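You operate a simulated robot arm through the tools that you are given. There is no shell and no other tool. Be economical: measure what you need, move in short steps, check, and stop when the job is done.

You are at the controls of a simulated robot arm. One attempt, no reset.

TASK
Swap the black liner on the locked spindle for the brown one.
Fine: free the blue lever, lay the black liner in the empty cradle, slide the brown one home, throw the lever to fast.
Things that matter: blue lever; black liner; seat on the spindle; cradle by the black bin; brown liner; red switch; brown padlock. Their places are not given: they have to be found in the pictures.

The check looks at the end state, three seconds after you hand in, the way a careful person would. Anything else that was tipped, shoved, dropped, spilled or broken makes it a failure.

THE ROBOT
A 7-joint arm with a two-finger parallel gripper, fixed in place. Base frame: the origin is at the foot of the arm, x ahead of it, y to its left, z up. Lengths are in mm, angles in degrees, forces in N, time in s.
With the tool pointing down near the work surface it reaches from about 120 to 620 mm from the base axis. Its first joint turns from -66.0 to 66.0 degrees. Payload 2.4 kg.
The tool frame sits at the grasp point between the pads (the TCP): z along the fingers, y along the line on which they close. The tips reach 30 mm beyond it. The gripper opens to 94 mm. The fingers are 28 mm wide and 10 mm thick; the gripper's body (50 by 96 mm) begins 55 mm behind the TCP.
Orientation is told as [roll, pitch, yaw] about the base's x, y, z axes, in that order, counted from this pose: with the fingers straight down and closing along the base's y, the tool's x points along the base's -x, its y along +y and its z along -z.

THE INTERFACE
- The arm moves only by the tool arm_command. Its argument "steps" is a list of rows, each an object of numbers (a shift or turn left out is 0, a gripper value left out holds the last): "x", "y", "z": the shift along the tool's x, y, z in mm; "ax", "ay", "az": the turn, a rotation vector about the tool's x, y, z in degrees; "jaw": the opening in per cent of the stroke, from 0 (shut) to 100 (fully open). In form: [{"x": .., "y": .., "z": .., "ax": .., "ay": .., "az": .., "jaw": ..}, ...]. A call has 1 to 10 rows; each row shifts and turns the commanded pose from where the row before left it, along the tool's axes as they then stand. Rows are played at 5 a second. More than 50 mm and 8.6 degrees between two rows, or a gripper value outside its range, and nothing of the call is played. Where a pose cannot be reached the arm comes as near as it can. A force on the tool above 40 N (or 10 N above the force at the start of the call, whichever is more), or a blocked arm, ends the call early, and 0.2 s more pass. Each finger travels about 153 mm/s and halts on what it meets, pressing with about 37 N; the grip force reading is that of the motor and also rises with nothing between the fingers. The clock runs only during rows and for 0.2 s after the last one: add rows that do not move to give the fingers time. The reply holds the time, the measured pose of the TCP, the force on the tool along the base axes, the opening and the grip force, in the units named above and with some noise.
- Cameras (640 x 400 px; columns grow to the right, rows downward): "scene" is fixed at [32.5, 472.6, 1440.7]; the picture's right is [-0.77, -0.63, 0.00], its down [-0.39, 0.47, -0.79] and it looks along [0.50, -0.61, -0.61] (base axes); focal length 315 px, centre (320, 200). "wrist" rides on the gripper at [-37, 0, -58] in the tool frame; the picture's right is [0.00, -1.00, 0.00], its down [0.97, 0.00, -0.24] and it looks along [0.24, 0.00, 0.97] (tool axes); focal length 218 px, centre (320, 200).
- capture(camera): a new picture of that camera. The clock stands still meanwhile.
- locate(camera, pixels): for up to 12 pixels [column, row] of the newest picture of that camera ("zoom" is the newest enlarged one), the place [x, y, z] in the base frame of the surface seen there, good to about 3 mm. The clock stands still meanwhile.
- close_up(camera, box): a new picture of the part [left, top, right, bottom] of that camera's present view, enlarged. The clock stands still meanwhile.
- finish_job(): hands the job in; it is judged then, once.

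Work in short steps. Measure before you move; look again where a grasp or a placing could have gone wrong, and mend it. You have 80 turns and 54 pictures in all, those below and enlarged ones among them. Open the gripper and draw the arm clear of the work before you hand the job in, unless the task says otherwise; then end with one line.

The tools are called after ">>>" by a JSON object that holds its "name" and its "arguments". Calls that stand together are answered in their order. arm_command: Moves the arm, as the interface text tells. Its arguments: {"type":"object","properties":{"steps":{"type":"array"}},"required":["steps"]} The other tools are called the same way: capture (camera) takes a picture; locate (camera, pixels) gives the place of the surface under pixels of a picture; close_up (camera, box) takes an enlarged picture of a part of a camera's view; finish_job () hands the job in.

At the start:

```text
clock: 0.0
eef_pos: [442.3, 2.4, 1207.5]
ee_rot: [0.0, 0.1, -0.1]
ft_force: [-0.9, -0.8, -1.1]
finger_gap: 94.1
grip_force: 0.1
```

scene: 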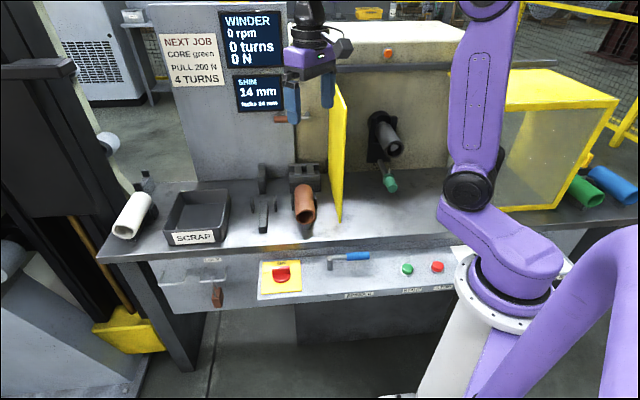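
wrist: 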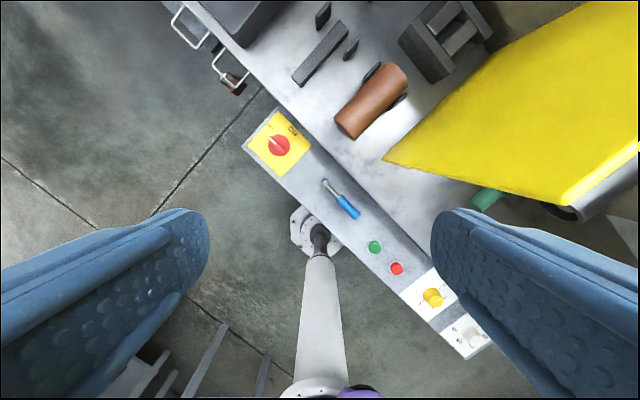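

The scene shows the winder with a spindle at about (385,140), the brown liner at (305,205), a cradle at (263,210), and the panel with a red switch at (281,275) and a blue lever at (350,257). I'll enlarge these areas.

>>> {"name": "close_up", "arguments": {"camera": "scene", "box": [230, 140, 350, 300]}}

>>> {"name": "close_up", "arguments": {"camera": "scene", "box": [320, 90, 460, 290]}}

>>> {"name": "close_up", "arguments": {"camera": "scene", "box": [150, 0, 320, 120]}}

>>> {"name": "close_up", "arguments": {"camera": "scene", "box": [150, 230, 310, 320]}}

```text
2.50 times, centred on (290, 220) of scene
```

zoom: 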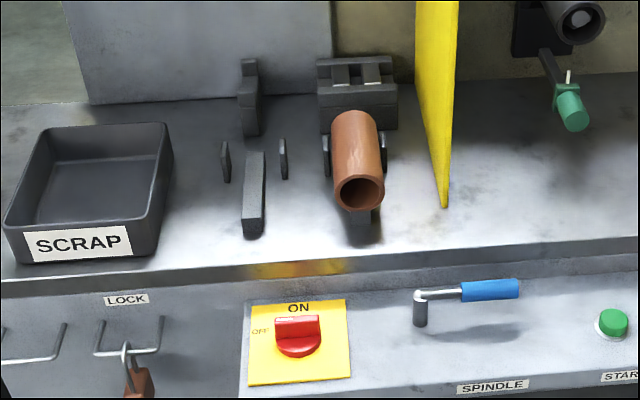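

```text
2.00 times, centred on (390, 190) of scene
```

zoom: 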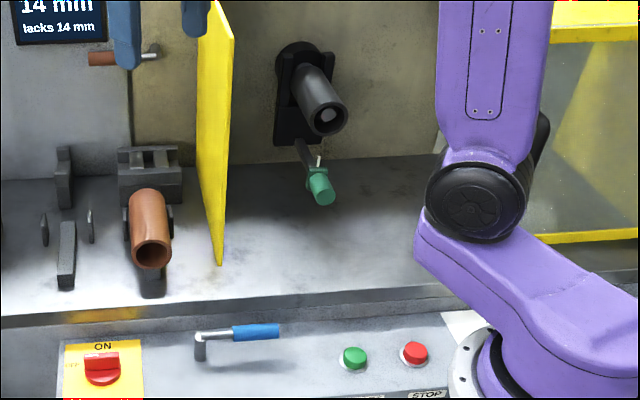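

```text
3.33 times, centred on (235, 60) of scene
```

zoom: 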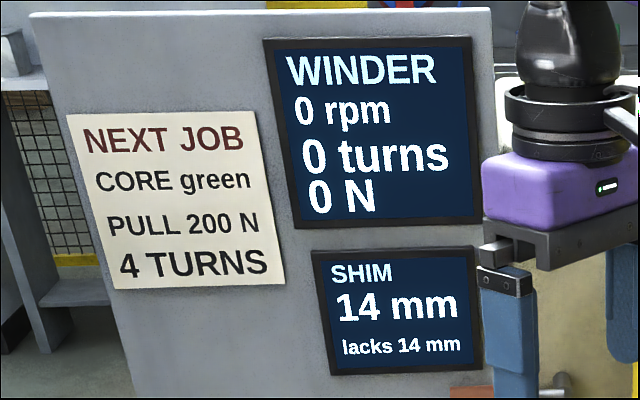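

```text
4.00 times, centred on (230, 275) of scene
```

zoom: 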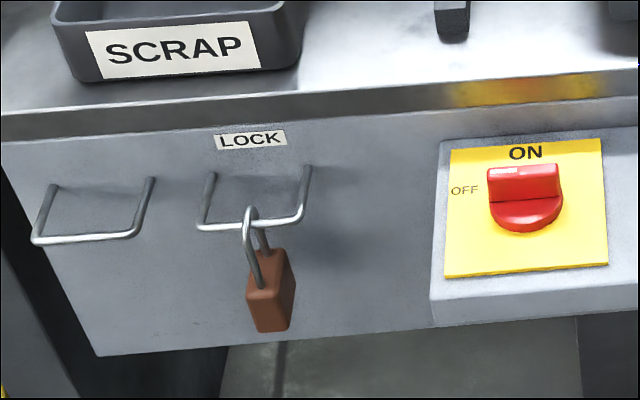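

The panel has labels, and there is a brown-gripped part near (285,118). I'll look at the panel through the wrist camera and enlarge these.

>>> {"name": "close_up", "arguments": {"camera": "wrist", "box": [240, 100, 500, 360]}}

>>> {"name": "close_up", "arguments": {"camera": "scene", "box": [300, 230, 460, 310]}}

>>> {"name": "close_up", "arguments": {"camera": "scene", "box": [350, 100, 430, 200]}}

>>> {"name": "locate", "arguments": {"camera": "scene", "pixels": [[305, 205], [263, 215], [350, 256], [331, 262], [281, 272], [218, 297], [389, 184], [386, 135], [400, 143], [283, 118], [330, 225], [200, 210]]}}

```text
1.54 times, centred on (370, 230) of wrist
```

zoom: 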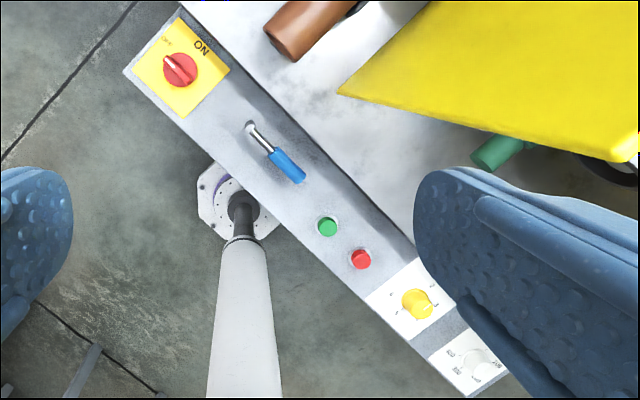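

```text
4.00 times, centred on (380, 270) of scene
```

zoom: 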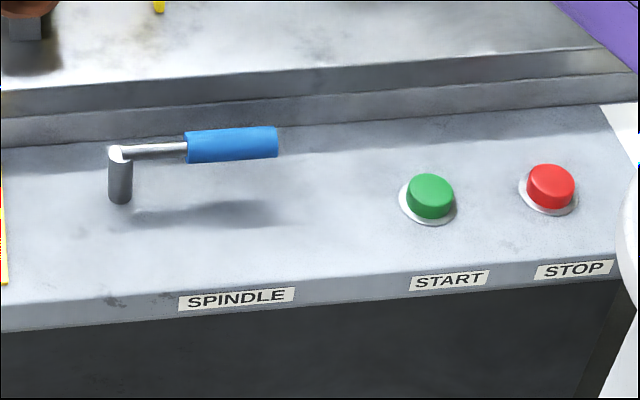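

```text
4.00 times, centred on (390, 150) of scene
```

zoom: 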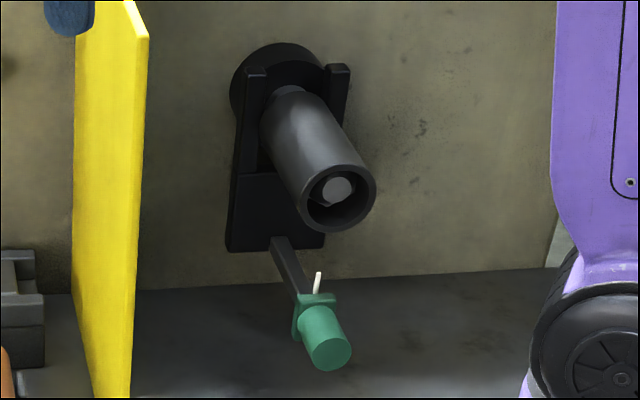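

```text
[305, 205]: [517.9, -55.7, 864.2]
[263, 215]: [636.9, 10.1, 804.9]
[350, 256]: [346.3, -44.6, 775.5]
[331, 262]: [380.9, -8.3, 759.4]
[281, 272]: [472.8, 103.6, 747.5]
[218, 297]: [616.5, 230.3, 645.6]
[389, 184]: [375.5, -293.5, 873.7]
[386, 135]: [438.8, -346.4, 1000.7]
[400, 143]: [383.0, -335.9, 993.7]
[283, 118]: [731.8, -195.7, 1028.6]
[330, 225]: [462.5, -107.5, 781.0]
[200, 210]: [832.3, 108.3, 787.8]
```

I'll now measure the spindle liner, the fork, the brown liner and both cradles in the scene picture.

>>> {"name": "locate", "arguments": {"camera": "scene", "pixels": [[382, 126], [388, 132], [395, 140], [393.5, 157], [394, 147.5], [372.5, 118], [395, 117], [388, 178], [391, 186], [403, 146], [376, 155], [383, 163]]}}

>>> {"name": "locate", "arguments": {"camera": "scene", "pixels": [[304, 187], [304.5, 198], [305, 209], [264, 203], [263.5, 226], [262, 168], [263, 190], [252, 200], [275, 199], [302, 170], [306, 228], [292, 198]]}}

>>> {"name": "locate", "arguments": {"camera": "scene", "pixels": [[230, 244], [420, 226], [340, 90], [341, 217], [331, 95], [250, 225], [285, 225], [360, 215], [336, 257], [357, 255], [367, 255], [320, 285]]}}

```text
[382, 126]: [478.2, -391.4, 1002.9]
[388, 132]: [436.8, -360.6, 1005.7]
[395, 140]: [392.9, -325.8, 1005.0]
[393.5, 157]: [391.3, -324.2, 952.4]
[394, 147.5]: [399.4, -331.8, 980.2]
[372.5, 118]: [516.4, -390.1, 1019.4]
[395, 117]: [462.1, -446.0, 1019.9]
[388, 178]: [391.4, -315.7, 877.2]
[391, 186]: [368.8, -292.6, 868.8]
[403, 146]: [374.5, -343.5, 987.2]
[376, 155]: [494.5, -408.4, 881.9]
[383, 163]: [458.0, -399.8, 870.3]
```

```text
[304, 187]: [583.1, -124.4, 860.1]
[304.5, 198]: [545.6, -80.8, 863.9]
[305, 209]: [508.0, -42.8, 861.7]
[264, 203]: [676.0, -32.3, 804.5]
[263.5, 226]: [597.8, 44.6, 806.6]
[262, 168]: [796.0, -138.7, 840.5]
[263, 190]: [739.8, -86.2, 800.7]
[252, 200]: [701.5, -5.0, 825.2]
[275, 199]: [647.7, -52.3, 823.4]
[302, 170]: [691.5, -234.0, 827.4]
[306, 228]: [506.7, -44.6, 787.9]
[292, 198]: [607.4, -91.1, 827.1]
```

```text
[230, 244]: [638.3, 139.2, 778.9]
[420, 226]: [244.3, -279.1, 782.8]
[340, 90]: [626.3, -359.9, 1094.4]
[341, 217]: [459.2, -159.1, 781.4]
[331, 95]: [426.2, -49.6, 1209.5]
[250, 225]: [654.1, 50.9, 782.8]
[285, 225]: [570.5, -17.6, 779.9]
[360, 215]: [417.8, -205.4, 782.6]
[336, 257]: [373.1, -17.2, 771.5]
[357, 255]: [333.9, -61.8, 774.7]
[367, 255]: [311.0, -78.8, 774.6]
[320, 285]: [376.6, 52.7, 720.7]
```

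Bench direction: u≈(-0.69,-0.724), outward normal n≈(-0.724,0.69), so the tool yaw to match is about -43.6°. I'll turn to it and come down over the blue lever (345,-45,775) to read its marks.

>>> {"name": "arm_command", "arguments": {"steps": [{"az": 7.27, "z": 42}, {"az": 7.27, "z": 42}, {"az": 7.27, "z": 42}, {"az": 7.27, "z": 42}, {"az": 7.27, "z": 42}, {"az": 7.27, "z": 42}, {"y": -34, "x": 3}, {"y": -34, "x": 3}, {"y": -34, "x": 3}, {}]}}

>>> {"name": "capture", "arguments": {"camera": "wrist"}}

>>> {"name": "capture", "arguments": {"camera": "scene"}}

```text
clock: 2.2
eef_pos: [364.3, -66.8, 956.2]
ee_rot: [0.1, 0.0, -43.6]
ft_force: [0.4, 0.1, -0.1]
finger_gap: 94.1
grip_force: 0.2
```

```text
44 pictures are left
```

wrist: 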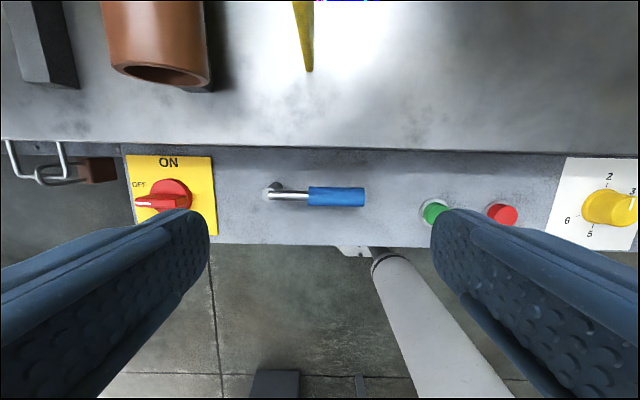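

```text
43 pictures are left
```

scene: 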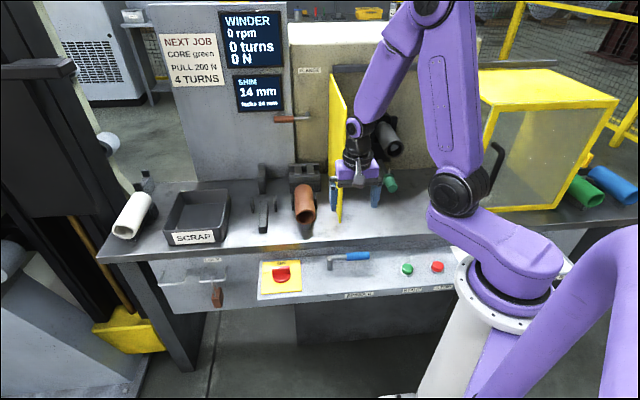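

The picture shows the lever at (315,193) lying to the right along the panel, and the red knob pointing at OFF. I'll enlarge the lever, and the label area near the guard.

>>> {"name": "close_up", "arguments": {"camera": "wrist", "box": [120, 140, 420, 260]}}

>>> {"name": "close_up", "arguments": {"camera": "scene", "box": [230, 50, 350, 130]}}

>>> {"name": "locate", "arguments": {"camera": "wrist", "pixels": [[271, 187], [290, 194], [311, 196], [336, 196], [361, 196], [336, 230], [170, 40], [200, 40], [160, 76], [307, 60], [270, 230], [330, 165]]}}

```text
2.13 times, centred on (270, 200) of wrist
```

zoom: 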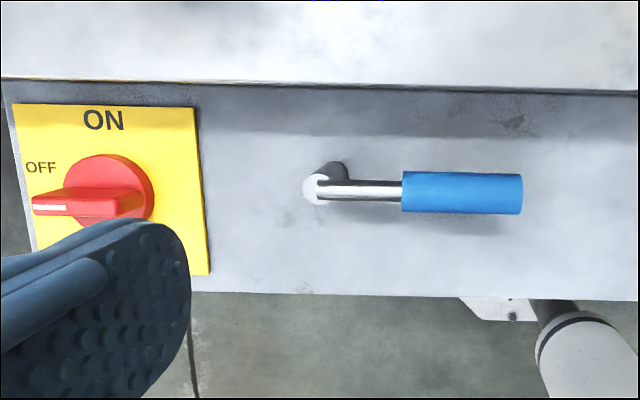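

```text
5.00 times, centred on (290, 90) of scene
```

zoom: 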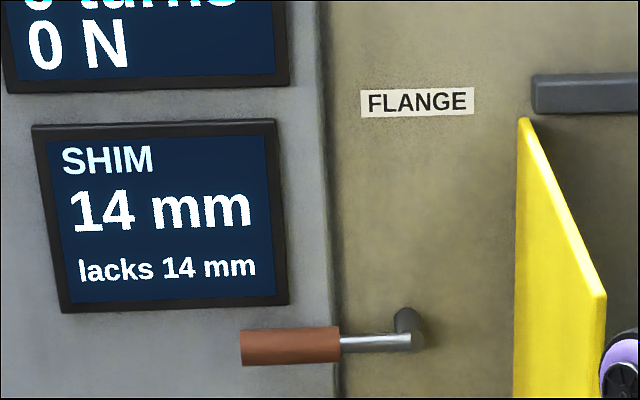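

```text
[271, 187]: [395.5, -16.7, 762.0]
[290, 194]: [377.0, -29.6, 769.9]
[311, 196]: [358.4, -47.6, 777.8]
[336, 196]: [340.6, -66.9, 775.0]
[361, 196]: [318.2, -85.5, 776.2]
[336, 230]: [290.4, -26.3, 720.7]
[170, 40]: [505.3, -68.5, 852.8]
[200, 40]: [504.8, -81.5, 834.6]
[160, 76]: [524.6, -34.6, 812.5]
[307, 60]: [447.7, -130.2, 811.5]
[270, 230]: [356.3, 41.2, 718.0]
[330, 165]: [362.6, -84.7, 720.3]
```

The red switch is at OFF already, and the lever (axis at z≈770, along u, pivot on the left) can't swing toward the bench lip at z 781, so it should swing outward. I'll shut the fingers and lower them behind the grip's outer end.

>>> {"name": "arm_command", "arguments": {"steps": [{"jaw": 0, "y": -33, "x": -8}, {}, {"z": 45}, {"z": 45}, {"z": 40}, {"z": 40}, {}]}}

>>> {"name": "capture", "arguments": {"camera": "wrist"}}

```text
clock: 3.8
eef_pos: [348.7, -94.2, 785.0]
ee_rot: [0.1, -0.1, -43.6]
ft_force: [-0.9, -0.1, 0.5]
finger_gap: 0.0
grip_force: 33.6
```

```text
40 pictures are left
```

wrist: 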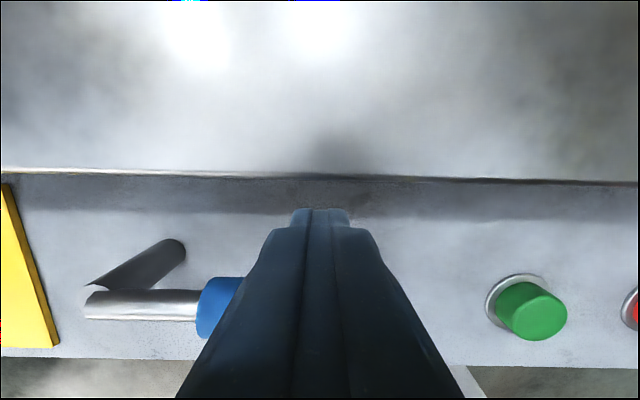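

The closed fingers are behind the blue grip. I'll push outward gently in small rows and read the force.

>>> {"name": "arm_command", "arguments": {"steps": [{"x": 8}, {"x": 8}, {"x": 8}, {"x": 8}, {}]}}

>>> {"name": "capture", "arguments": {"camera": "wrist"}}

```text
clock: 5.0
eef_pos: [325.1, -74.2, 783.7]
ee_rot: [-0.1, 0.0, -43.6]
ft_force: [0.3, 0.9, -0.7]
finger_gap: 0.0
grip_force: 33.2
```

```text
39 pictures are left
```

wrist: 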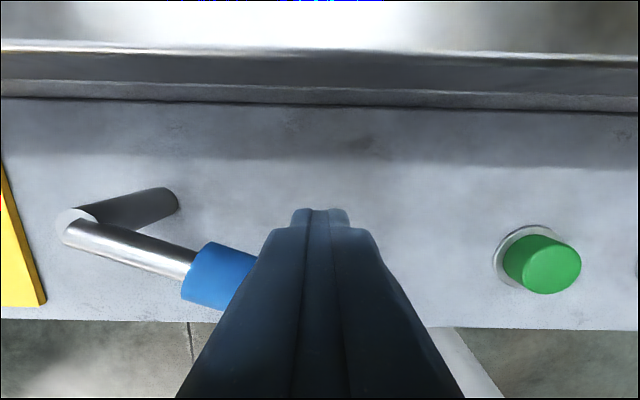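

The lever turns outward freely (now about 20°). I'll follow its arc toward 90°, watching for a stop.

>>> {"name": "arm_command", "arguments": {"steps": [{"x": 13, "y": 7}, {"x": 13.6, "y": 8.4}, {"x": 13, "y": 10}, {"x": 12.5, "y": 11}, {"x": 6, "y": 12}, {"x": 5.5, "y": 13}, {}]}}

>>> {"name": "capture", "arguments": {"camera": "wrist"}}

>>> {"name": "close_up", "arguments": {"camera": "scene", "box": [280, 210, 440, 310]}}

```text
clock: 6.6
eef_pos: [321.7, 16.4, 784.1]
ee_rot: [0.0, 0.0, -43.6]
ft_force: [0.2, -1.0, 0.2]
finger_gap: 0.0
grip_force: 33.1
```

```text
38 pictures are left
```

wrist: 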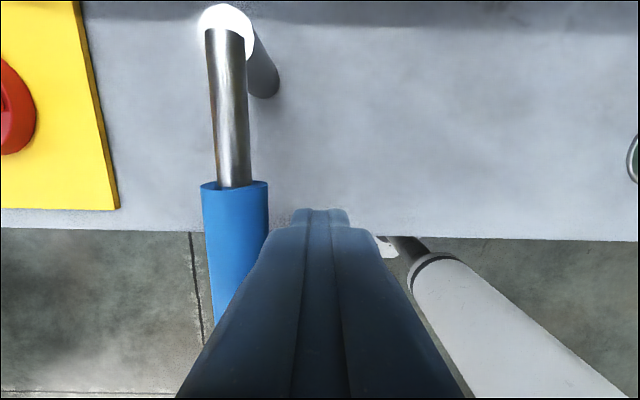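

```text
4.00 times, centred on (360, 260) of scene
```

zoom: 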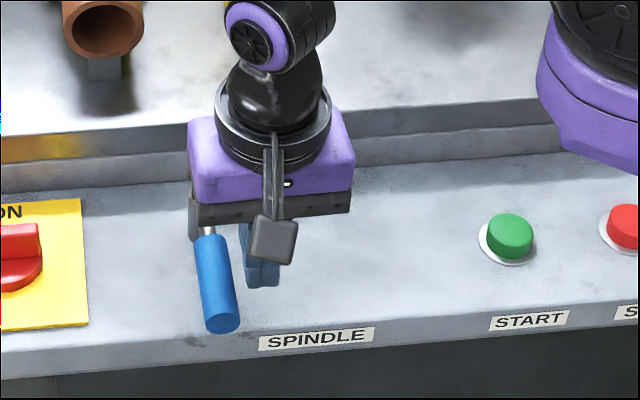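

The lever now points almost straight out (~88°). I'll push slightly more to find the stop.

>>> {"name": "arm_command", "arguments": {"steps": [{"y": 5}, {"y": 5}, {"y": 4}, {}]}}

>>> {"name": "capture", "arguments": {"camera": "wrist"}}

```text
clock: 7.6
eef_pos: [329.3, 24.6, 784.8]
ee_rot: [-0.2, 0.2, -44.1]
ft_force: [-7.3, -20.2, -3.5]
finger_gap: 0.1
grip_force: 32.8
```

```text
36 pictures are left
```

wrist: 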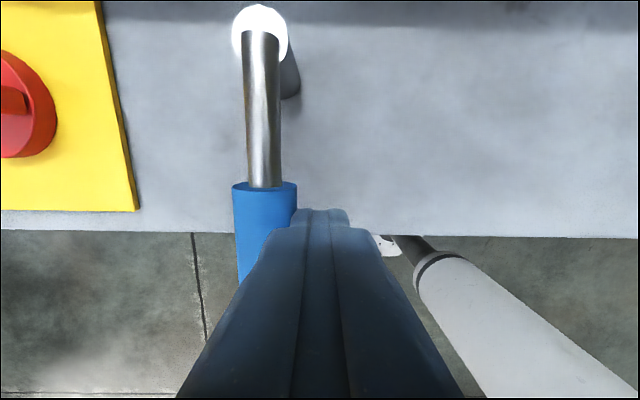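

The force rose at about 92°, so the lever is at its end stop (free). I'll back off, rise, and travel to above the black liner on the spindle.

>>> {"name": "arm_command", "arguments": {"steps": [{"y": -20}, {"z": -50}, {"z": -50}, {"z": -50}, {"z": -50}, {"z": -50}, {"z": -50, "jaw": 100}, {"y": -31.7, "x": -29.8}, {"y": -31.7, "x": -29.8}, {"y": -31.7, "x": -29.8}]}}

>>> {"name": "arm_command", "arguments": {"steps": [{"y": -31.7, "x": -29.8}, {"y": -31.7, "x": -29.8}, {"y": -31.7, "x": -29.8}, {"x": -30}, {}]}}

>>> {"name": "capture", "arguments": {"camera": "wrist"}}

>>> {"name": "capture", "arguments": {"camera": "scene"}}

```text
clock: 9.8
eef_pos: [318.8, -120.8, 1084.5]
ee_rot: [0.0, 0.1, -43.5]
ft_force: [-0.1, 0.0, 0.5]
finger_gap: 93.8
grip_force: 0.0
```

```text
clock: 11.0
eef_pos: [337.2, -272.5, 1085.9]
ee_rot: [0.0, 0.0, -43.6]
ft_force: [-0.9, -0.9, -0.3]
finger_gap: 93.9
grip_force: 0.0
```

```text
35 pictures are left
```

wrist: 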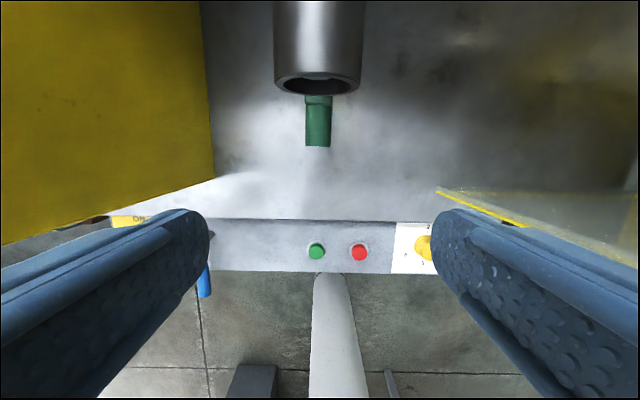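

```text
34 pictures are left
```

scene: 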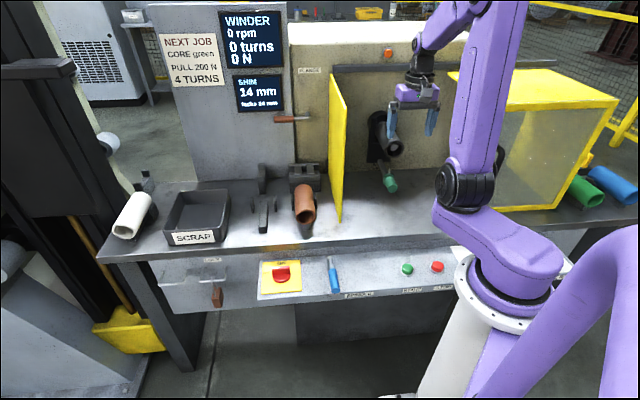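

The liner shows at columns 273–363, nearly centred and parallel to the tool's x. I'll measure its ridge and rim.

>>> {"name": "locate", "arguments": {"camera": "wrist", "pixels": [[318, 10], [318, 40], [318, 68], [280, 40], [356, 40], [277, 20], [359, 20], [318, 140], [318, 110], [300, 80], [336, 80]]}}

```text
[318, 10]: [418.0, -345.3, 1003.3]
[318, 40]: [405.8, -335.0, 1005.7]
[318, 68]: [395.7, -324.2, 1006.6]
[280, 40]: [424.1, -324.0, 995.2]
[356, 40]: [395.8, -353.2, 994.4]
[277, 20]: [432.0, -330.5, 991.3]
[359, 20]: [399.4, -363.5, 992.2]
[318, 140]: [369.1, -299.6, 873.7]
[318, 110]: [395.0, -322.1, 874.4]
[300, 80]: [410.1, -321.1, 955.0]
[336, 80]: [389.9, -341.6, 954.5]
```

Liner axis: s≈-36, z≈980, front rim at t≈-508, diameter ~52. I'll move 121 mm inward over it, then down to the axis.

>>> {"name": "arm_command", "arguments": {"steps": [{"x": -40, "y": 1}, {"x": -40}, {"x": -41}, {"z": 35}, {"z": 35}, {"z": 35}, {}]}}

>>> {"name": "capture", "arguments": {"camera": "wrist"}}

>>> {"name": "close_up", "arguments": {"camera": "scene", "box": [320, 50, 480, 200]}}

```text
clock: 12.6
eef_pos: [426.7, -355.5, 978.5]
ee_rot: [0.0, 0.0, -43.6]
ft_force: [-0.8, -0.3, 0.4]
finger_gap: 93.9
grip_force: 0.0
```

```text
33 pictures are left
```

wrist: 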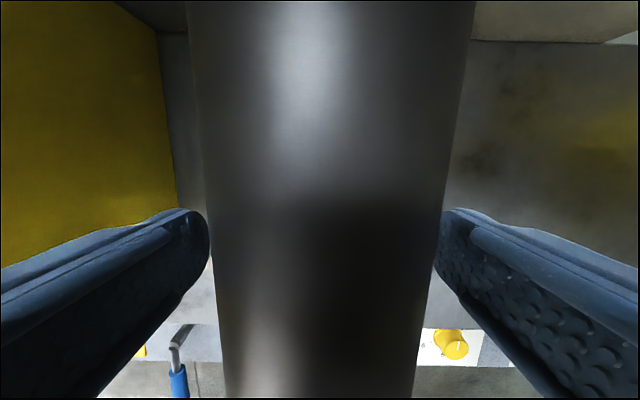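

```text
2.67 times, centred on (400, 125) of scene
```

zoom: 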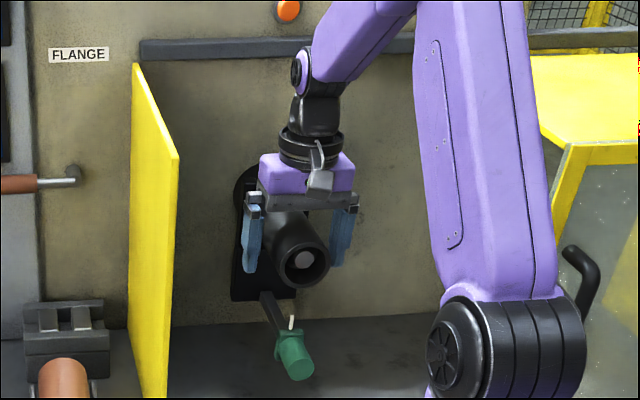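

The liner sits between the pads, centred within about 1 mm. I'll close on it.

>>> {"name": "arm_command", "arguments": {"steps": [{"jaw": 62}, {}, {"jaw": 0}, {}, {}]}}

```text
clock: 13.8
eef_pos: [426.1, -354.3, 980.6]
ee_rot: [-0.1, -0.1, -43.6]
ft_force: [-0.6, 0.9, 17.1]
finger_gap: 62.6
grip_force: 37.0
```

The gap is 62.6 mm, so the radius is about 31 and the axis is nearer z 975; the 17 N upward shows I'm gripping high. I'll open, lower 5 mm and regrip.

>>> {"name": "arm_command", "arguments": {"steps": [{"jaw": 90}, {}, {"z": 5}, {"jaw": 70}, {"jaw": 0}, {}, {}]}}

```text
clock: 15.4
eef_pos: [426.0, -354.5, 974.3]
ee_rot: [0.1, 0.0, -43.5]
ft_force: [-0.5, 0.7, -0.8]
finger_gap: 65.2
grip_force: 37.2
```

Now the forces are near zero with a gap of 65 mm. I'll pull outward slowly.

>>> {"name": "arm_command", "arguments": {"steps": [{"x": 6}, {"x": 8}, {"x": 10}, {"x": 12}, {}]}}

>>> {"name": "close_up", "arguments": {"camera": "scene", "box": [320, 50, 480, 200]}}

```text
clock: 16.6
eef_pos: [398.2, -328.5, 976.0]
ee_rot: [0.0, 0.0, -43.6]
ft_force: [-0.2, 0.4, -1.2]
finger_gap: 65.3
grip_force: 36.7
```

```text
2.67 times, centred on (400, 125) of scene
```

zoom: 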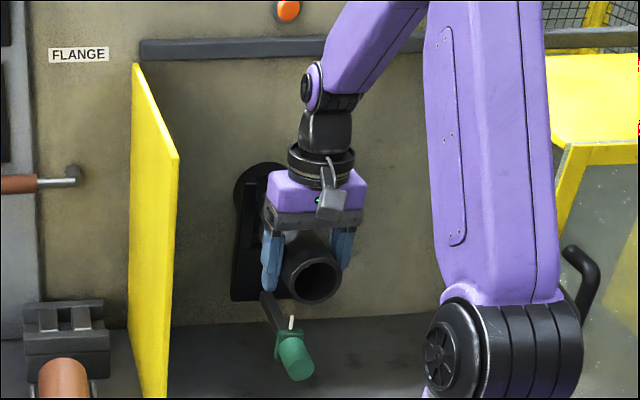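

It slides off with almost no force. I'll keep pulling until it is fully off and past the guard's front edge.

>>> {"name": "arm_command", "arguments": {"steps": [{"x": 15}, {"x": 15}, {"x": 15}, {"x": 15}, {"x": 20}, {"x": 20}, {"x": 25}, {"x": 35}, {}]}}

>>> {"name": "capture", "arguments": {"camera": "scene"}}

>>> {"name": "capture", "arguments": {"camera": "wrist"}}

```text
clock: 18.6
eef_pos: [283.4, -217.8, 976.7]
ee_rot: [0.0, -0.1, -43.6]
ft_force: [-0.6, 1.0, 0.6]
finger_gap: 65.5
grip_force: 37.5
```

```text
30 pictures are left
```

scene: 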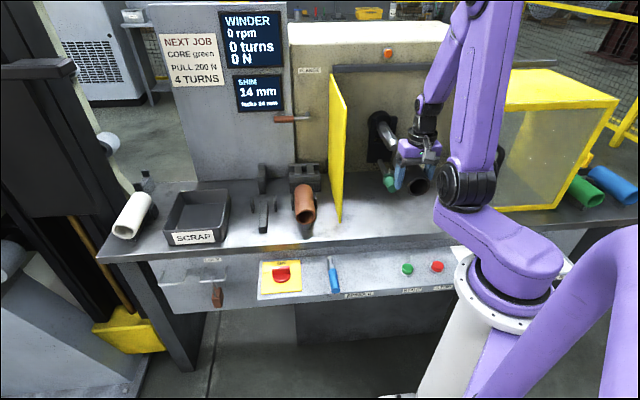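

```text
29 pictures are left
```

wrist: 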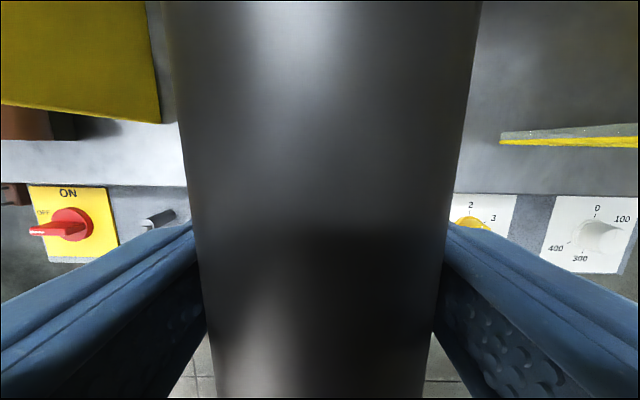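

The liner is fully off, with the pads still at 65 mm. I'll move out a bit more and carry it along the bench in front of the guard toward the empty cradle at s≈-443.

>>> {"name": "arm_command", "arguments": {"steps": [{"x": 25}, {"y": 40}, {"y": 45}, {"y": 45}, {"y": 45}, {"y": 45}, {"y": 45}, {"y": 45}, {"y": 45}, {"y": 20}]}}

>>> {"name": "capture", "arguments": {"camera": "scene"}}

>>> {"name": "capture", "arguments": {"camera": "wrist"}}

```text
clock: 19.9
eef_pos: [384.0, -66.9, 973.2]
ee_rot: [-1.0, 2.0, -45.3]
ft_force: [-13.5, -7.2, -1.5]
finger_gap: 79.1
grip_force: 37.4
stopped in row 6: the force on the tool passed its limit (the readings are from after the stop); the commanded pose is now the measured one
```

```text
28 pictures are left
```

scene: 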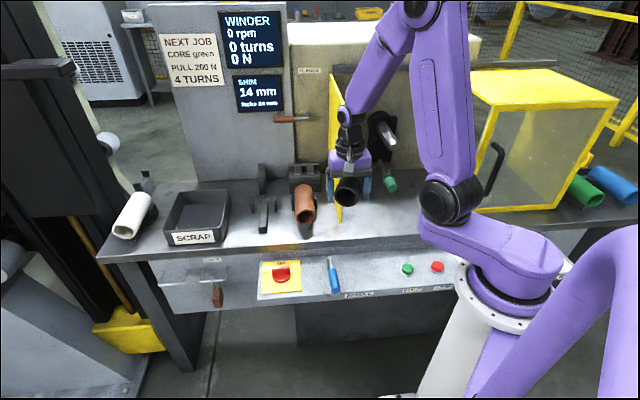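

```text
27 pictures are left
```

wrist: 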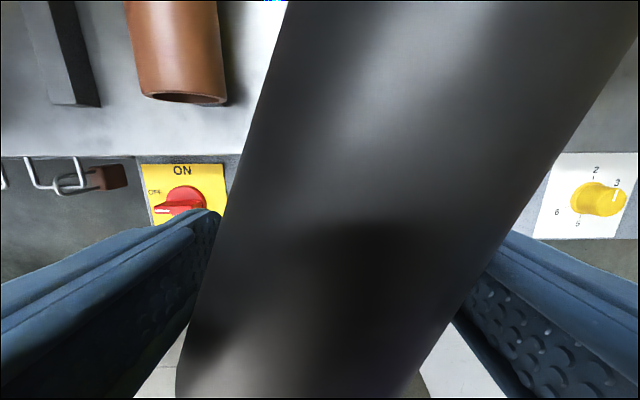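

The liner's rear end caught the guard: it is skewed in the pads (gap 79), so it is longer behind than I took it. I'll back off right away and look.

>>> {"name": "arm_command", "arguments": {"steps": [{"y": -8}, {"y": -10}, {"y": -10}, {"y": -10}, {}]}}

>>> {"name": "capture", "arguments": {"camera": "wrist"}}

>>> {"name": "close_up", "arguments": {"camera": "scene", "box": [290, 60, 450, 220]}}

```text
clock: 21.1
eef_pos: [360.8, -93.1, 973.7]
ee_rot: [-0.8, 1.5, -44.8]
ft_force: [0.5, 0.2, -1.8]
finger_gap: 67.4
grip_force: 36.7
```

```text
26 pictures are left
```

wrist: 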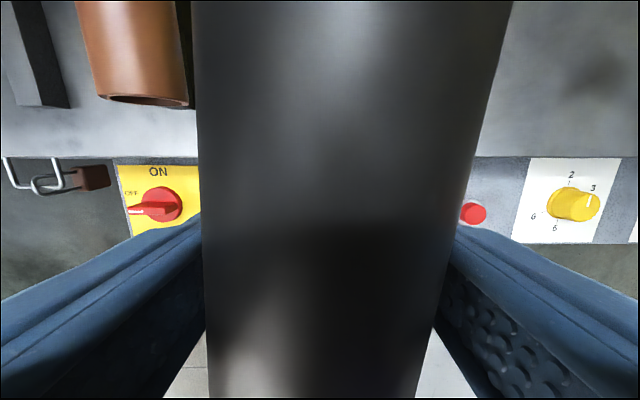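

```text
2.50 times, centred on (370, 140) of scene
```

zoom: 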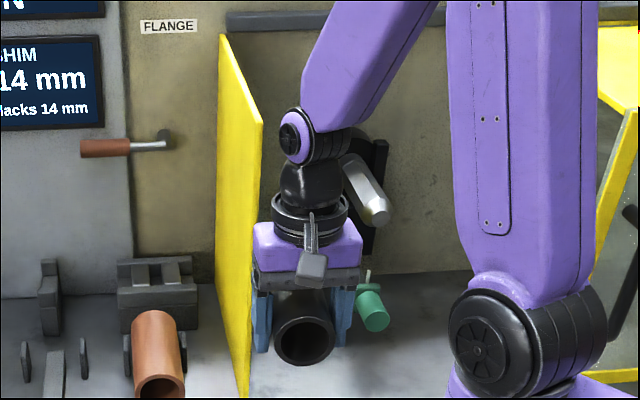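

It backed off and re-aligned (gap 67, guard still standing in place). I'll measure the guard's front edge and the liner in the hand before going round.

>>> {"name": "locate", "arguments": {"camera": "zoom", "pixels": [[259, 124], [250, 220], [243, 320], [242, 390], [222, 45], [305, 300], [304, 366], [279, 330], [331, 330], [375, 208], [350, 180], [365, 195]]}}

>>> {"name": "locate", "arguments": {"camera": "wrist", "pixels": [[340, 5], [340, 100], [340, 200], [140, 85], [145, 50], [150, 10], [85, 5], [180, 5], [40, 95], [20, 40], [105, 102], [180, 106]]}}

```text
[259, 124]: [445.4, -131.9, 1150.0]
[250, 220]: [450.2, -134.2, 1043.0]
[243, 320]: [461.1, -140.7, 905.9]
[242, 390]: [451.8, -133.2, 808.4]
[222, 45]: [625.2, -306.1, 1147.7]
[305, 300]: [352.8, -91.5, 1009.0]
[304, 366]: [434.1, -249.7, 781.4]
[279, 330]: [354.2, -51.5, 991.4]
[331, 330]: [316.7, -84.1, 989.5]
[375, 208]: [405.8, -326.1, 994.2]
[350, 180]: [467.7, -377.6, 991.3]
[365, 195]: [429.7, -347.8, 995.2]
```

```text
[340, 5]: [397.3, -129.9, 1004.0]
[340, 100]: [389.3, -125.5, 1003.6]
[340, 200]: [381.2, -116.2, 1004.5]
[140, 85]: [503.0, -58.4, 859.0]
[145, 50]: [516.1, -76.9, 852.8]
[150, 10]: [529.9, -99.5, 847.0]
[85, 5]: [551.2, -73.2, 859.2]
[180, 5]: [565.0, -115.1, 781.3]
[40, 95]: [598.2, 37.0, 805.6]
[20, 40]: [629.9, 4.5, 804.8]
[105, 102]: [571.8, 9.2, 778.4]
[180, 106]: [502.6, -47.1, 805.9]
```

The guard's front edge is at t≈-416, s≈-212, so the liner reaches about 92 mm behind the TCP. The liner is level but skewed about 3°, so I'll turn it parallel again, move out 48 mm and pass the guard with a margin of over 30 mm.

>>> {"name": "arm_command", "arguments": {"steps": [{"x": 24}, {"x": 24, "az": 3.1}, {"y": 30}, {"y": 30}, {}]}}

>>> {"name": "arm_command", "arguments": {"steps": [{"y": 40}, {"y": 40}, {"y": 40}, {"y": 40}, {"y": 38}, {}]}}

>>> {"name": "capture", "arguments": {"camera": "wrist"}}

>>> {"name": "capture", "arguments": {"camera": "scene"}}

```text
clock: 22.3
eef_pos: [371.3, -17.5, 973.5]
ee_rot: [-1.0, 1.6, -48.0]
ft_force: [-0.9, 0.3, -2.7]
finger_gap: 67.0
grip_force: 36.9
```

```text
clock: 23.7
eef_pos: [517.0, 112.9, 971.9]
ee_rot: [-0.9, 1.4, -47.9]
ft_force: [0.1, 0.4, -1.3]
finger_gap: 66.5
grip_force: 37.4
```

```text
24 pictures are left
```

wrist: 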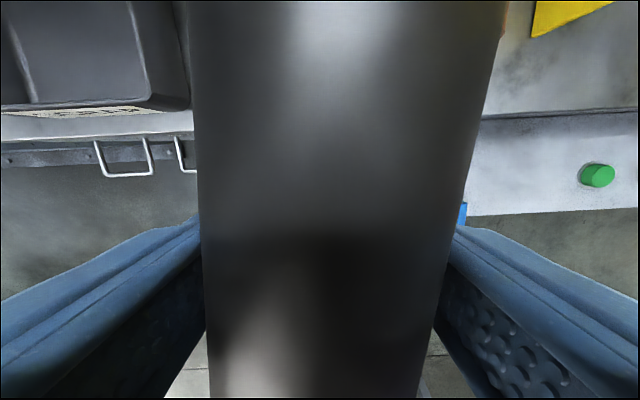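

```text
23 pictures are left
```

scene: 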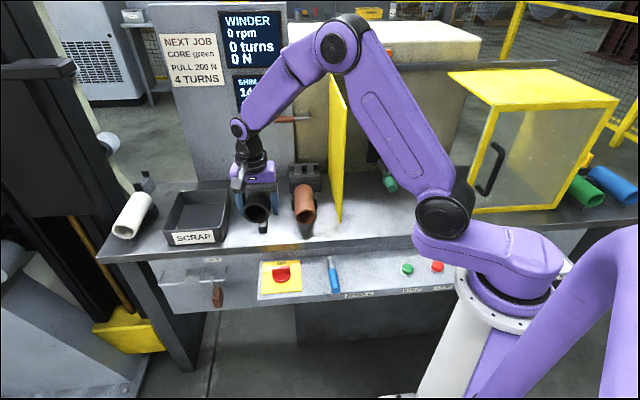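

The liner is past the guard and in front of the cradle. I'll measure its ridge and front rim in the hand, and the cradle beneath it.

>>> {"name": "locate", "arguments": {"camera": "wrist", "pixels": [[344, 5], [337, 100], [331, 190], [195, 5], [495, 5], [200, 100], [478, 100], [150, 20]]}}

>>> {"name": "close_up", "arguments": {"camera": "scene", "box": [200, 150, 360, 250]}}

```text
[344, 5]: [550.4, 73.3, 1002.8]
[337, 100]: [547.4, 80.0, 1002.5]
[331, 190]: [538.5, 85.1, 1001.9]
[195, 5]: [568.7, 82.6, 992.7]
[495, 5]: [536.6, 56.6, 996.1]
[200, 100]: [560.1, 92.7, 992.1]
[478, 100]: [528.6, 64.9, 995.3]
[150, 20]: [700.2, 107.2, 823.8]
```

```text
4.00 times, centred on (280, 200) of scene
```

zoom: 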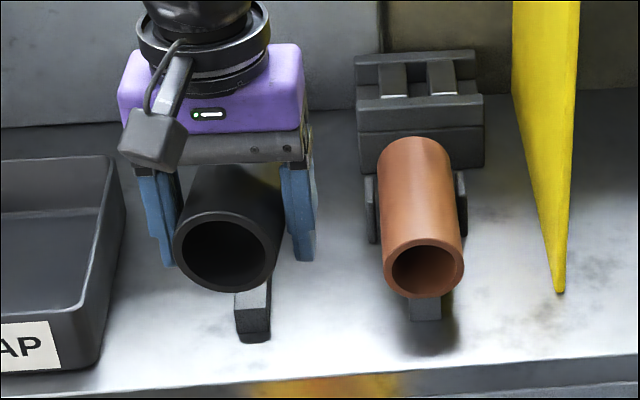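

>>> {"name": "locate", "arguments": {"camera": "zoom", "pixels": [[228, 212], [226, 285], [178, 250], [275, 248], [255, 295], [253, 320], [424, 243], [386, 267], [461, 267], [424, 291], [415, 145], [420, 190]]}}

```text
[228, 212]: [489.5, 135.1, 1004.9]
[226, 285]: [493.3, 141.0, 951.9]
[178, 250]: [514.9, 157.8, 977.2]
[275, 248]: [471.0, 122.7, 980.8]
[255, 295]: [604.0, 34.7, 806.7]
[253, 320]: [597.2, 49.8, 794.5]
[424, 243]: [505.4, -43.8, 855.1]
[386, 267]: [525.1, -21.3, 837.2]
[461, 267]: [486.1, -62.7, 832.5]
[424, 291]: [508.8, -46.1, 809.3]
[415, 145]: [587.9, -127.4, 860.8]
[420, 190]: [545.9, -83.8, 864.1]
```

The liner's rear leans toward +u (s -432 at the rear against -441 at the rim), so my earlier turn went the wrong way. I'll turn back about 8° and measure again.

>>> {"name": "arm_command", "arguments": {"steps": [{"az": -4}, {"az": -4}, {}]}}

>>> {"name": "capture", "arguments": {"camera": "wrist"}}

>>> {"name": "close_up", "arguments": {"camera": "scene", "box": [200, 150, 360, 250]}}

```text
clock: 24.5
eef_pos: [517.6, 112.0, 971.9]
ee_rot: [-0.5, 1.6, -39.9]
ft_force: [0.3, 0.0, -1.5]
finger_gap: 66.6
grip_force: 36.7
```

```text
21 pictures are left
```

wrist: 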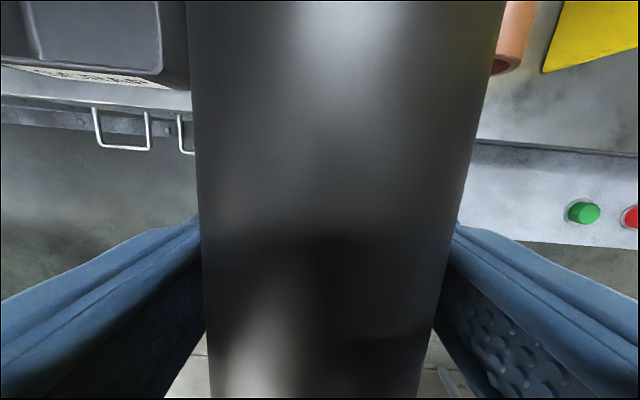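

```text
4.00 times, centred on (280, 200) of scene
```

zoom: 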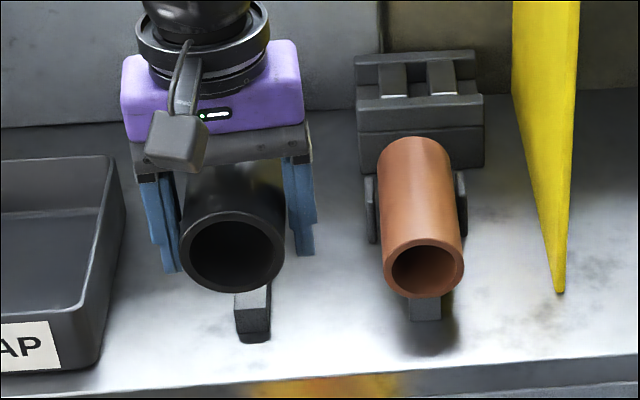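

I'll check the liner's heading from its two silhouettes near the rear and its rim.

>>> {"name": "locate", "arguments": {"camera": "wrist", "pixels": [[195, 5], [498, 5], [203, 150], [458, 150], [207, 200], [446, 200]]}}

>>> {"name": "locate", "arguments": {"camera": "zoom", "pixels": [[185, 252], [281, 250], [233, 288], [233, 213], [235, 180], [415, 142], [424, 240], [389, 267], [459, 267]]}}

```text
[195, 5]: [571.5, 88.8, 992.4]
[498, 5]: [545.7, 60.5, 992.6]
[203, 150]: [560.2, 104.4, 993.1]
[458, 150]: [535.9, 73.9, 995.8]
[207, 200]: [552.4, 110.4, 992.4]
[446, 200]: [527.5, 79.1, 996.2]
```

```text
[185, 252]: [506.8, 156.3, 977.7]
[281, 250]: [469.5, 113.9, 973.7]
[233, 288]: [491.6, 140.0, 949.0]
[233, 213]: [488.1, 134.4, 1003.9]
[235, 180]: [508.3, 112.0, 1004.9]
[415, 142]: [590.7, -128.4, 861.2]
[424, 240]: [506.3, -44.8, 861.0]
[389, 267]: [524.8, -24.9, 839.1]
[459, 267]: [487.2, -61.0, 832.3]
```

The liner is now parallel to n within about 2°, with its axis at s≈-438 and its rim at t≈-260. The target is s=-444, rim t=-396 (same as brown). I'll move in at height first.

>>> {"name": "arm_command", "arguments": {"steps": [{"x": -34, "y": -1}, {"x": -34, "y": -1}, {"x": -34, "y": -1}, {"x": -34}, {}, {}]}}

```text
clock: 25.9
eef_pos: [618.9, 23.8, 967.5]
ee_rot: [-0.7, 1.7, -40.1]
ft_force: [1.0, 0.1, -1.1]
finger_gap: 66.5
grip_force: 37.2
```

It reached the spot above the cradle. I'll lower 115 mm to leave about 20 mm of clearance, then look.

>>> {"name": "arm_command", "arguments": {"steps": [{"z": 30}, {"z": 30}, {"z": 30}, {"z": 25}, {}]}}

>>> {"name": "close_up", "arguments": {"camera": "scene", "box": [200, 150, 360, 250]}}

```text
clock: 27.1
eef_pos: [616.1, 25.1, 851.8]
ee_rot: [-0.7, 1.6, -40.0]
ft_force: [1.0, 0.6, -1.7]
finger_gap: 66.5
grip_force: 37.1
```

```text
4.00 times, centred on (280, 200) of scene
```

zoom: 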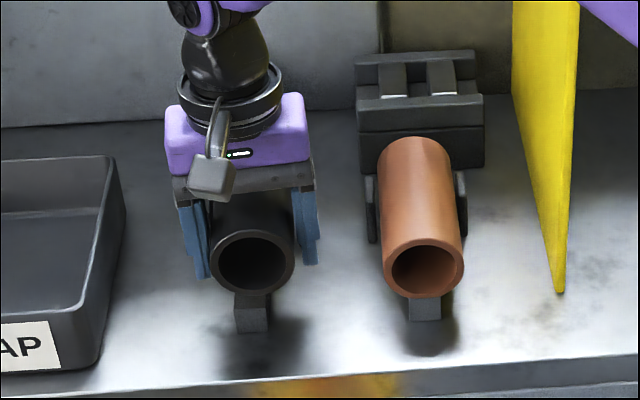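

>>> {"name": "locate", "arguments": {"camera": "zoom", "pixels": [[217, 262], [294, 262], [254, 232], [253, 290], [250, 205], [253, 322], [424, 318], [237, 315], [269, 312]]}}

```text
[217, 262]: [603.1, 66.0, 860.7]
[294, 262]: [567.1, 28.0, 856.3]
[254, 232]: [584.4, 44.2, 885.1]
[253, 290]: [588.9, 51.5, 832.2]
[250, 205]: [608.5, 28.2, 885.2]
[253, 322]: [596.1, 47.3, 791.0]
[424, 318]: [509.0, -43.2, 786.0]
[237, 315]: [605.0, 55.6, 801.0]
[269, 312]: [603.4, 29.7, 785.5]
```

The rim is at s≈-438, t≈-391; the bar below is at s≈-445. I'll correct by -4 mm along u, 5 mm inward and 2° of yaw, then lower until contact.

>>> {"name": "arm_command", "arguments": {"steps": [{"y": 4, "x": -5, "az": 2}, {"z": 8}, {"z": 6}, {"z": 3}, {}]}}

>>> {"name": "arm_command", "arguments": {"steps": [{"z": 2}, {}, {"z": 2}, {}]}}

>>> {"name": "close_up", "arguments": {"camera": "scene", "box": [200, 150, 360, 250]}}

```text
clock: 28.3
eef_pos: [622.3, 24.3, 836.1]
ee_rot: [-0.7, 1.5, -42.0]
ft_force: [0.2, 0.1, -2.5]
finger_gap: 66.4
grip_force: 37.0
```

```text
clock: 29.3
eef_pos: [622.0, 23.6, 832.1]
ee_rot: [-0.8, 1.5, -42.0]
ft_force: [-3.3, -1.4, 9.1]
finger_gap: 65.8
grip_force: 37.2
```

```text
4.00 times, centred on (280, 200) of scene
```

zoom: 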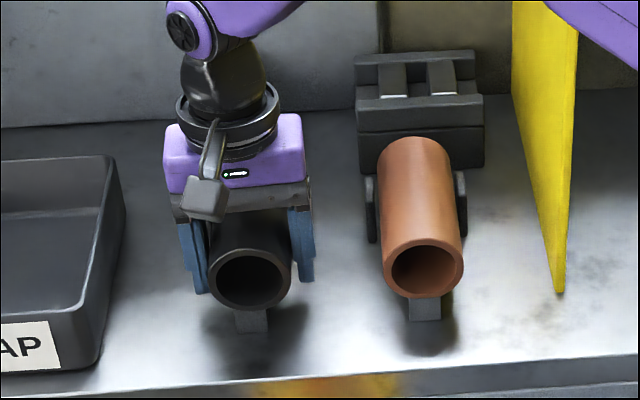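

Contact is felt (9 N up), and the rim is centred over the bar as with the brown one. I'll open slowly and check before lifting.

>>> {"name": "arm_command", "arguments": {"steps": [{"jaw": 74}, {}, {"jaw": 80}, {"jaw": 100}, {}, {}]}}

>>> {"name": "close_up", "arguments": {"camera": "scene", "box": [200, 150, 360, 250]}}

```text
clock: 30.7
eef_pos: [621.9, 25.2, 830.9]
ee_rot: [-0.7, 1.7, -42.0]
ft_force: [0.4, 0.0, 0.0]
finger_gap: 94.3
grip_force: 0.0
```

```text
4.00 times, centred on (280, 200) of scene
```

zoom: 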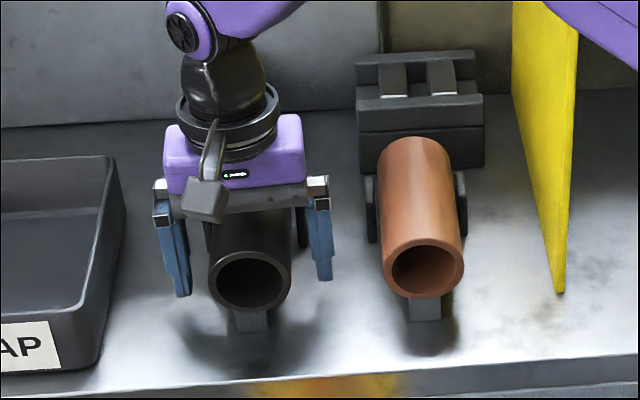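

The black liner rests in the cradle like the brown one. I'll lift off, level the tool to yaw -43.6°, and move over the brown liner.

>>> {"name": "arm_command", "arguments": {"steps": [{"z": -30}, {"z": -40}, {"z": -40}, {"z": -40, "ax": -0.7, "ay": -1.6, "az": 1.6}, {"y": -40}, {"y": -40}, {"y": -40}, {}]}}

>>> {"name": "capture", "arguments": {"camera": "wrist"}}

>>> {"name": "close_up", "arguments": {"camera": "scene", "box": [200, 150, 360, 250]}}

```text
clock: 32.5
eef_pos: [544.1, -62.2, 983.4]
ee_rot: [0.0, -0.1, -43.5]
ft_force: [0.0, 0.5, 0.6]
finger_gap: 94.2
grip_force: 0.1
```

```text
16 pictures are left
```

wrist: 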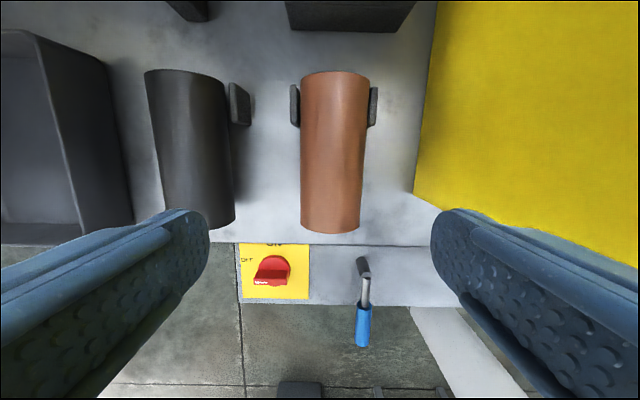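

```text
4.00 times, centred on (280, 200) of scene
```

zoom: 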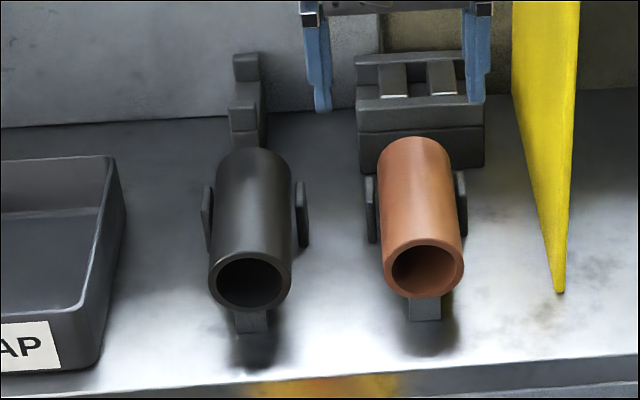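

The black liner lies in its cradle, parallel to the brown one. I'll measure the brown liner's edges and ends from above.

>>> {"name": "locate", "arguments": {"camera": "wrist", "pixels": [[304, 120], [364, 120], [306, 200], [358, 200], [333, 80], [333, 150], [332, 215], [333, 229], [335, 72], [187, 75], [200, 215]]}}

```text
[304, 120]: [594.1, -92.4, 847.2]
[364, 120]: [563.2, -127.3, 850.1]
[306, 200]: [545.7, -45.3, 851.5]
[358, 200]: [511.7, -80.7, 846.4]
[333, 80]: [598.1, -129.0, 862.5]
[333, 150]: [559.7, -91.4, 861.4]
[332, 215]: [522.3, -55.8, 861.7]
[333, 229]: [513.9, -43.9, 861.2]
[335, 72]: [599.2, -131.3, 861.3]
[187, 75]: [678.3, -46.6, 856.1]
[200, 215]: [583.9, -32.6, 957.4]
```

Brown: s≈-319.5, ridge z 861.5, from rim t≈-399 to rear t≈-524. I'll shift 11 mm along u and go down to the axis at about z 831.

>>> {"name": "arm_command", "arguments": {"steps": [{"y": -11, "x": -6}, {"z": 40}, {"z": 40}, {"z": 40}, {"z": 32}, {}]}}

>>> {"name": "arm_command", "arguments": {"steps": [{"jaw": 75}, {}, {"jaw": 0}, {}, {}]}}

```text
clock: 33.9
eef_pos: [540.5, -73.8, 829.5]
ee_rot: [0.0, -0.1, -43.7]
ft_force: [-0.3, -0.3, -0.3]
finger_gap: 94.1
grip_force: 0.1
```

```text
clock: 35.1
eef_pos: [541.1, -71.6, 828.3]
ee_rot: [-0.1, -0.2, -43.5]
ft_force: [0.6, -0.1, 0.0]
finger_gap: 65.6
grip_force: 36.8
```

It's gripped at 65.6 mm with no side forces. I'll lift, draw it outward to t≈-300 while rising to spindle height, and look.

>>> {"name": "arm_command", "arguments": {"steps": [{"z": -15}, {"z": -25}, {"z": -30, "x": 20}, {"z": -30, "x": 30}, {"z": -30, "x": 30}, {"z": -16, "x": 30}, {"x": 35}, {}]}}

>>> {"name": "capture", "arguments": {"camera": "scene"}}

```text
clock: 36.9
eef_pos: [435.4, 23.9, 974.2]
ee_rot: [-0.1, -0.1, -43.6]
ft_force: [0.9, -0.4, 0.1]
finger_gap: 0.1
grip_force: 33.1
```

```text
14 pictures are left
```

scene: 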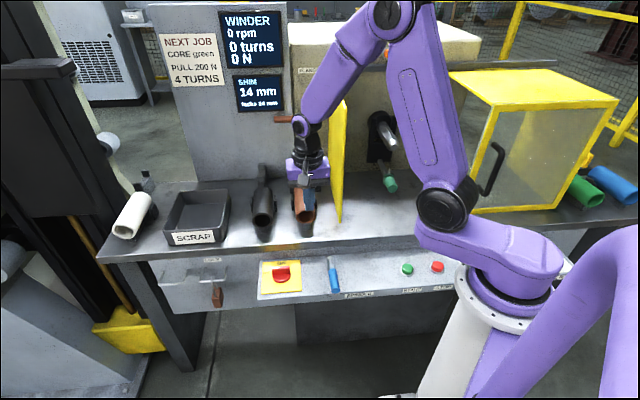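

The fingers are fully shut (gap 0.1): the brown liner slipped out and seems still in its cradle at (303,203). I'll look closely.

>>> {"name": "close_up", "arguments": {"camera": "scene", "box": [200, 150, 360, 250]}}

>>> {"name": "capture", "arguments": {"camera": "wrist"}}

```text
4.00 times, centred on (280, 200) of scene
```

zoom: 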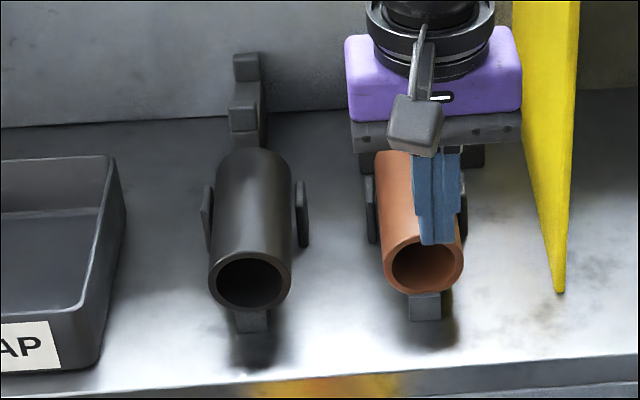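

```text
12 pictures are left
```

wrist: 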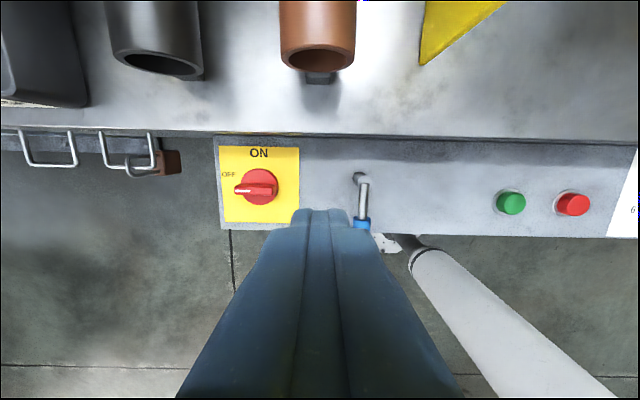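

The brown liner still sits in its cradle; I gripped slightly above its equator and the pads slid off. I'll measure it again from this picture to see if it has shifted.

>>> {"name": "locate", "arguments": {"camera": "wrist", "pixels": [[318, 5], [318, 25], [318, 43], [283, 20], [353, 20], [287, 40], [349, 40], [318, 66]]}}

>>> {"name": "locate", "arguments": {"camera": "zoom", "pixels": [[386, 264], [460, 264], [400, 237], [424, 290], [390, 160], [395, 200], [409, 272], [251, 234], [250, 155]]}}

```text
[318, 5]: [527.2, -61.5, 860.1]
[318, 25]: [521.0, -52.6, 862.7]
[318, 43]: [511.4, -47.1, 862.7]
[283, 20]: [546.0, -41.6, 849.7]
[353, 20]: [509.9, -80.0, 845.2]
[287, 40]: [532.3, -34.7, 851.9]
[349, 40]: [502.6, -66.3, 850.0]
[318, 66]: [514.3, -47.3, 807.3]
```

```text
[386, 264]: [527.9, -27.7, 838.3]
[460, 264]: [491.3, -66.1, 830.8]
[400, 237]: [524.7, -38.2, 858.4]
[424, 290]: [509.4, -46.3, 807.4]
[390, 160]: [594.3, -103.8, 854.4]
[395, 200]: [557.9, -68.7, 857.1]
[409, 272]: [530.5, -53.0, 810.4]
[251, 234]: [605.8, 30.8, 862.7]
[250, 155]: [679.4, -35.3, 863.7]
```

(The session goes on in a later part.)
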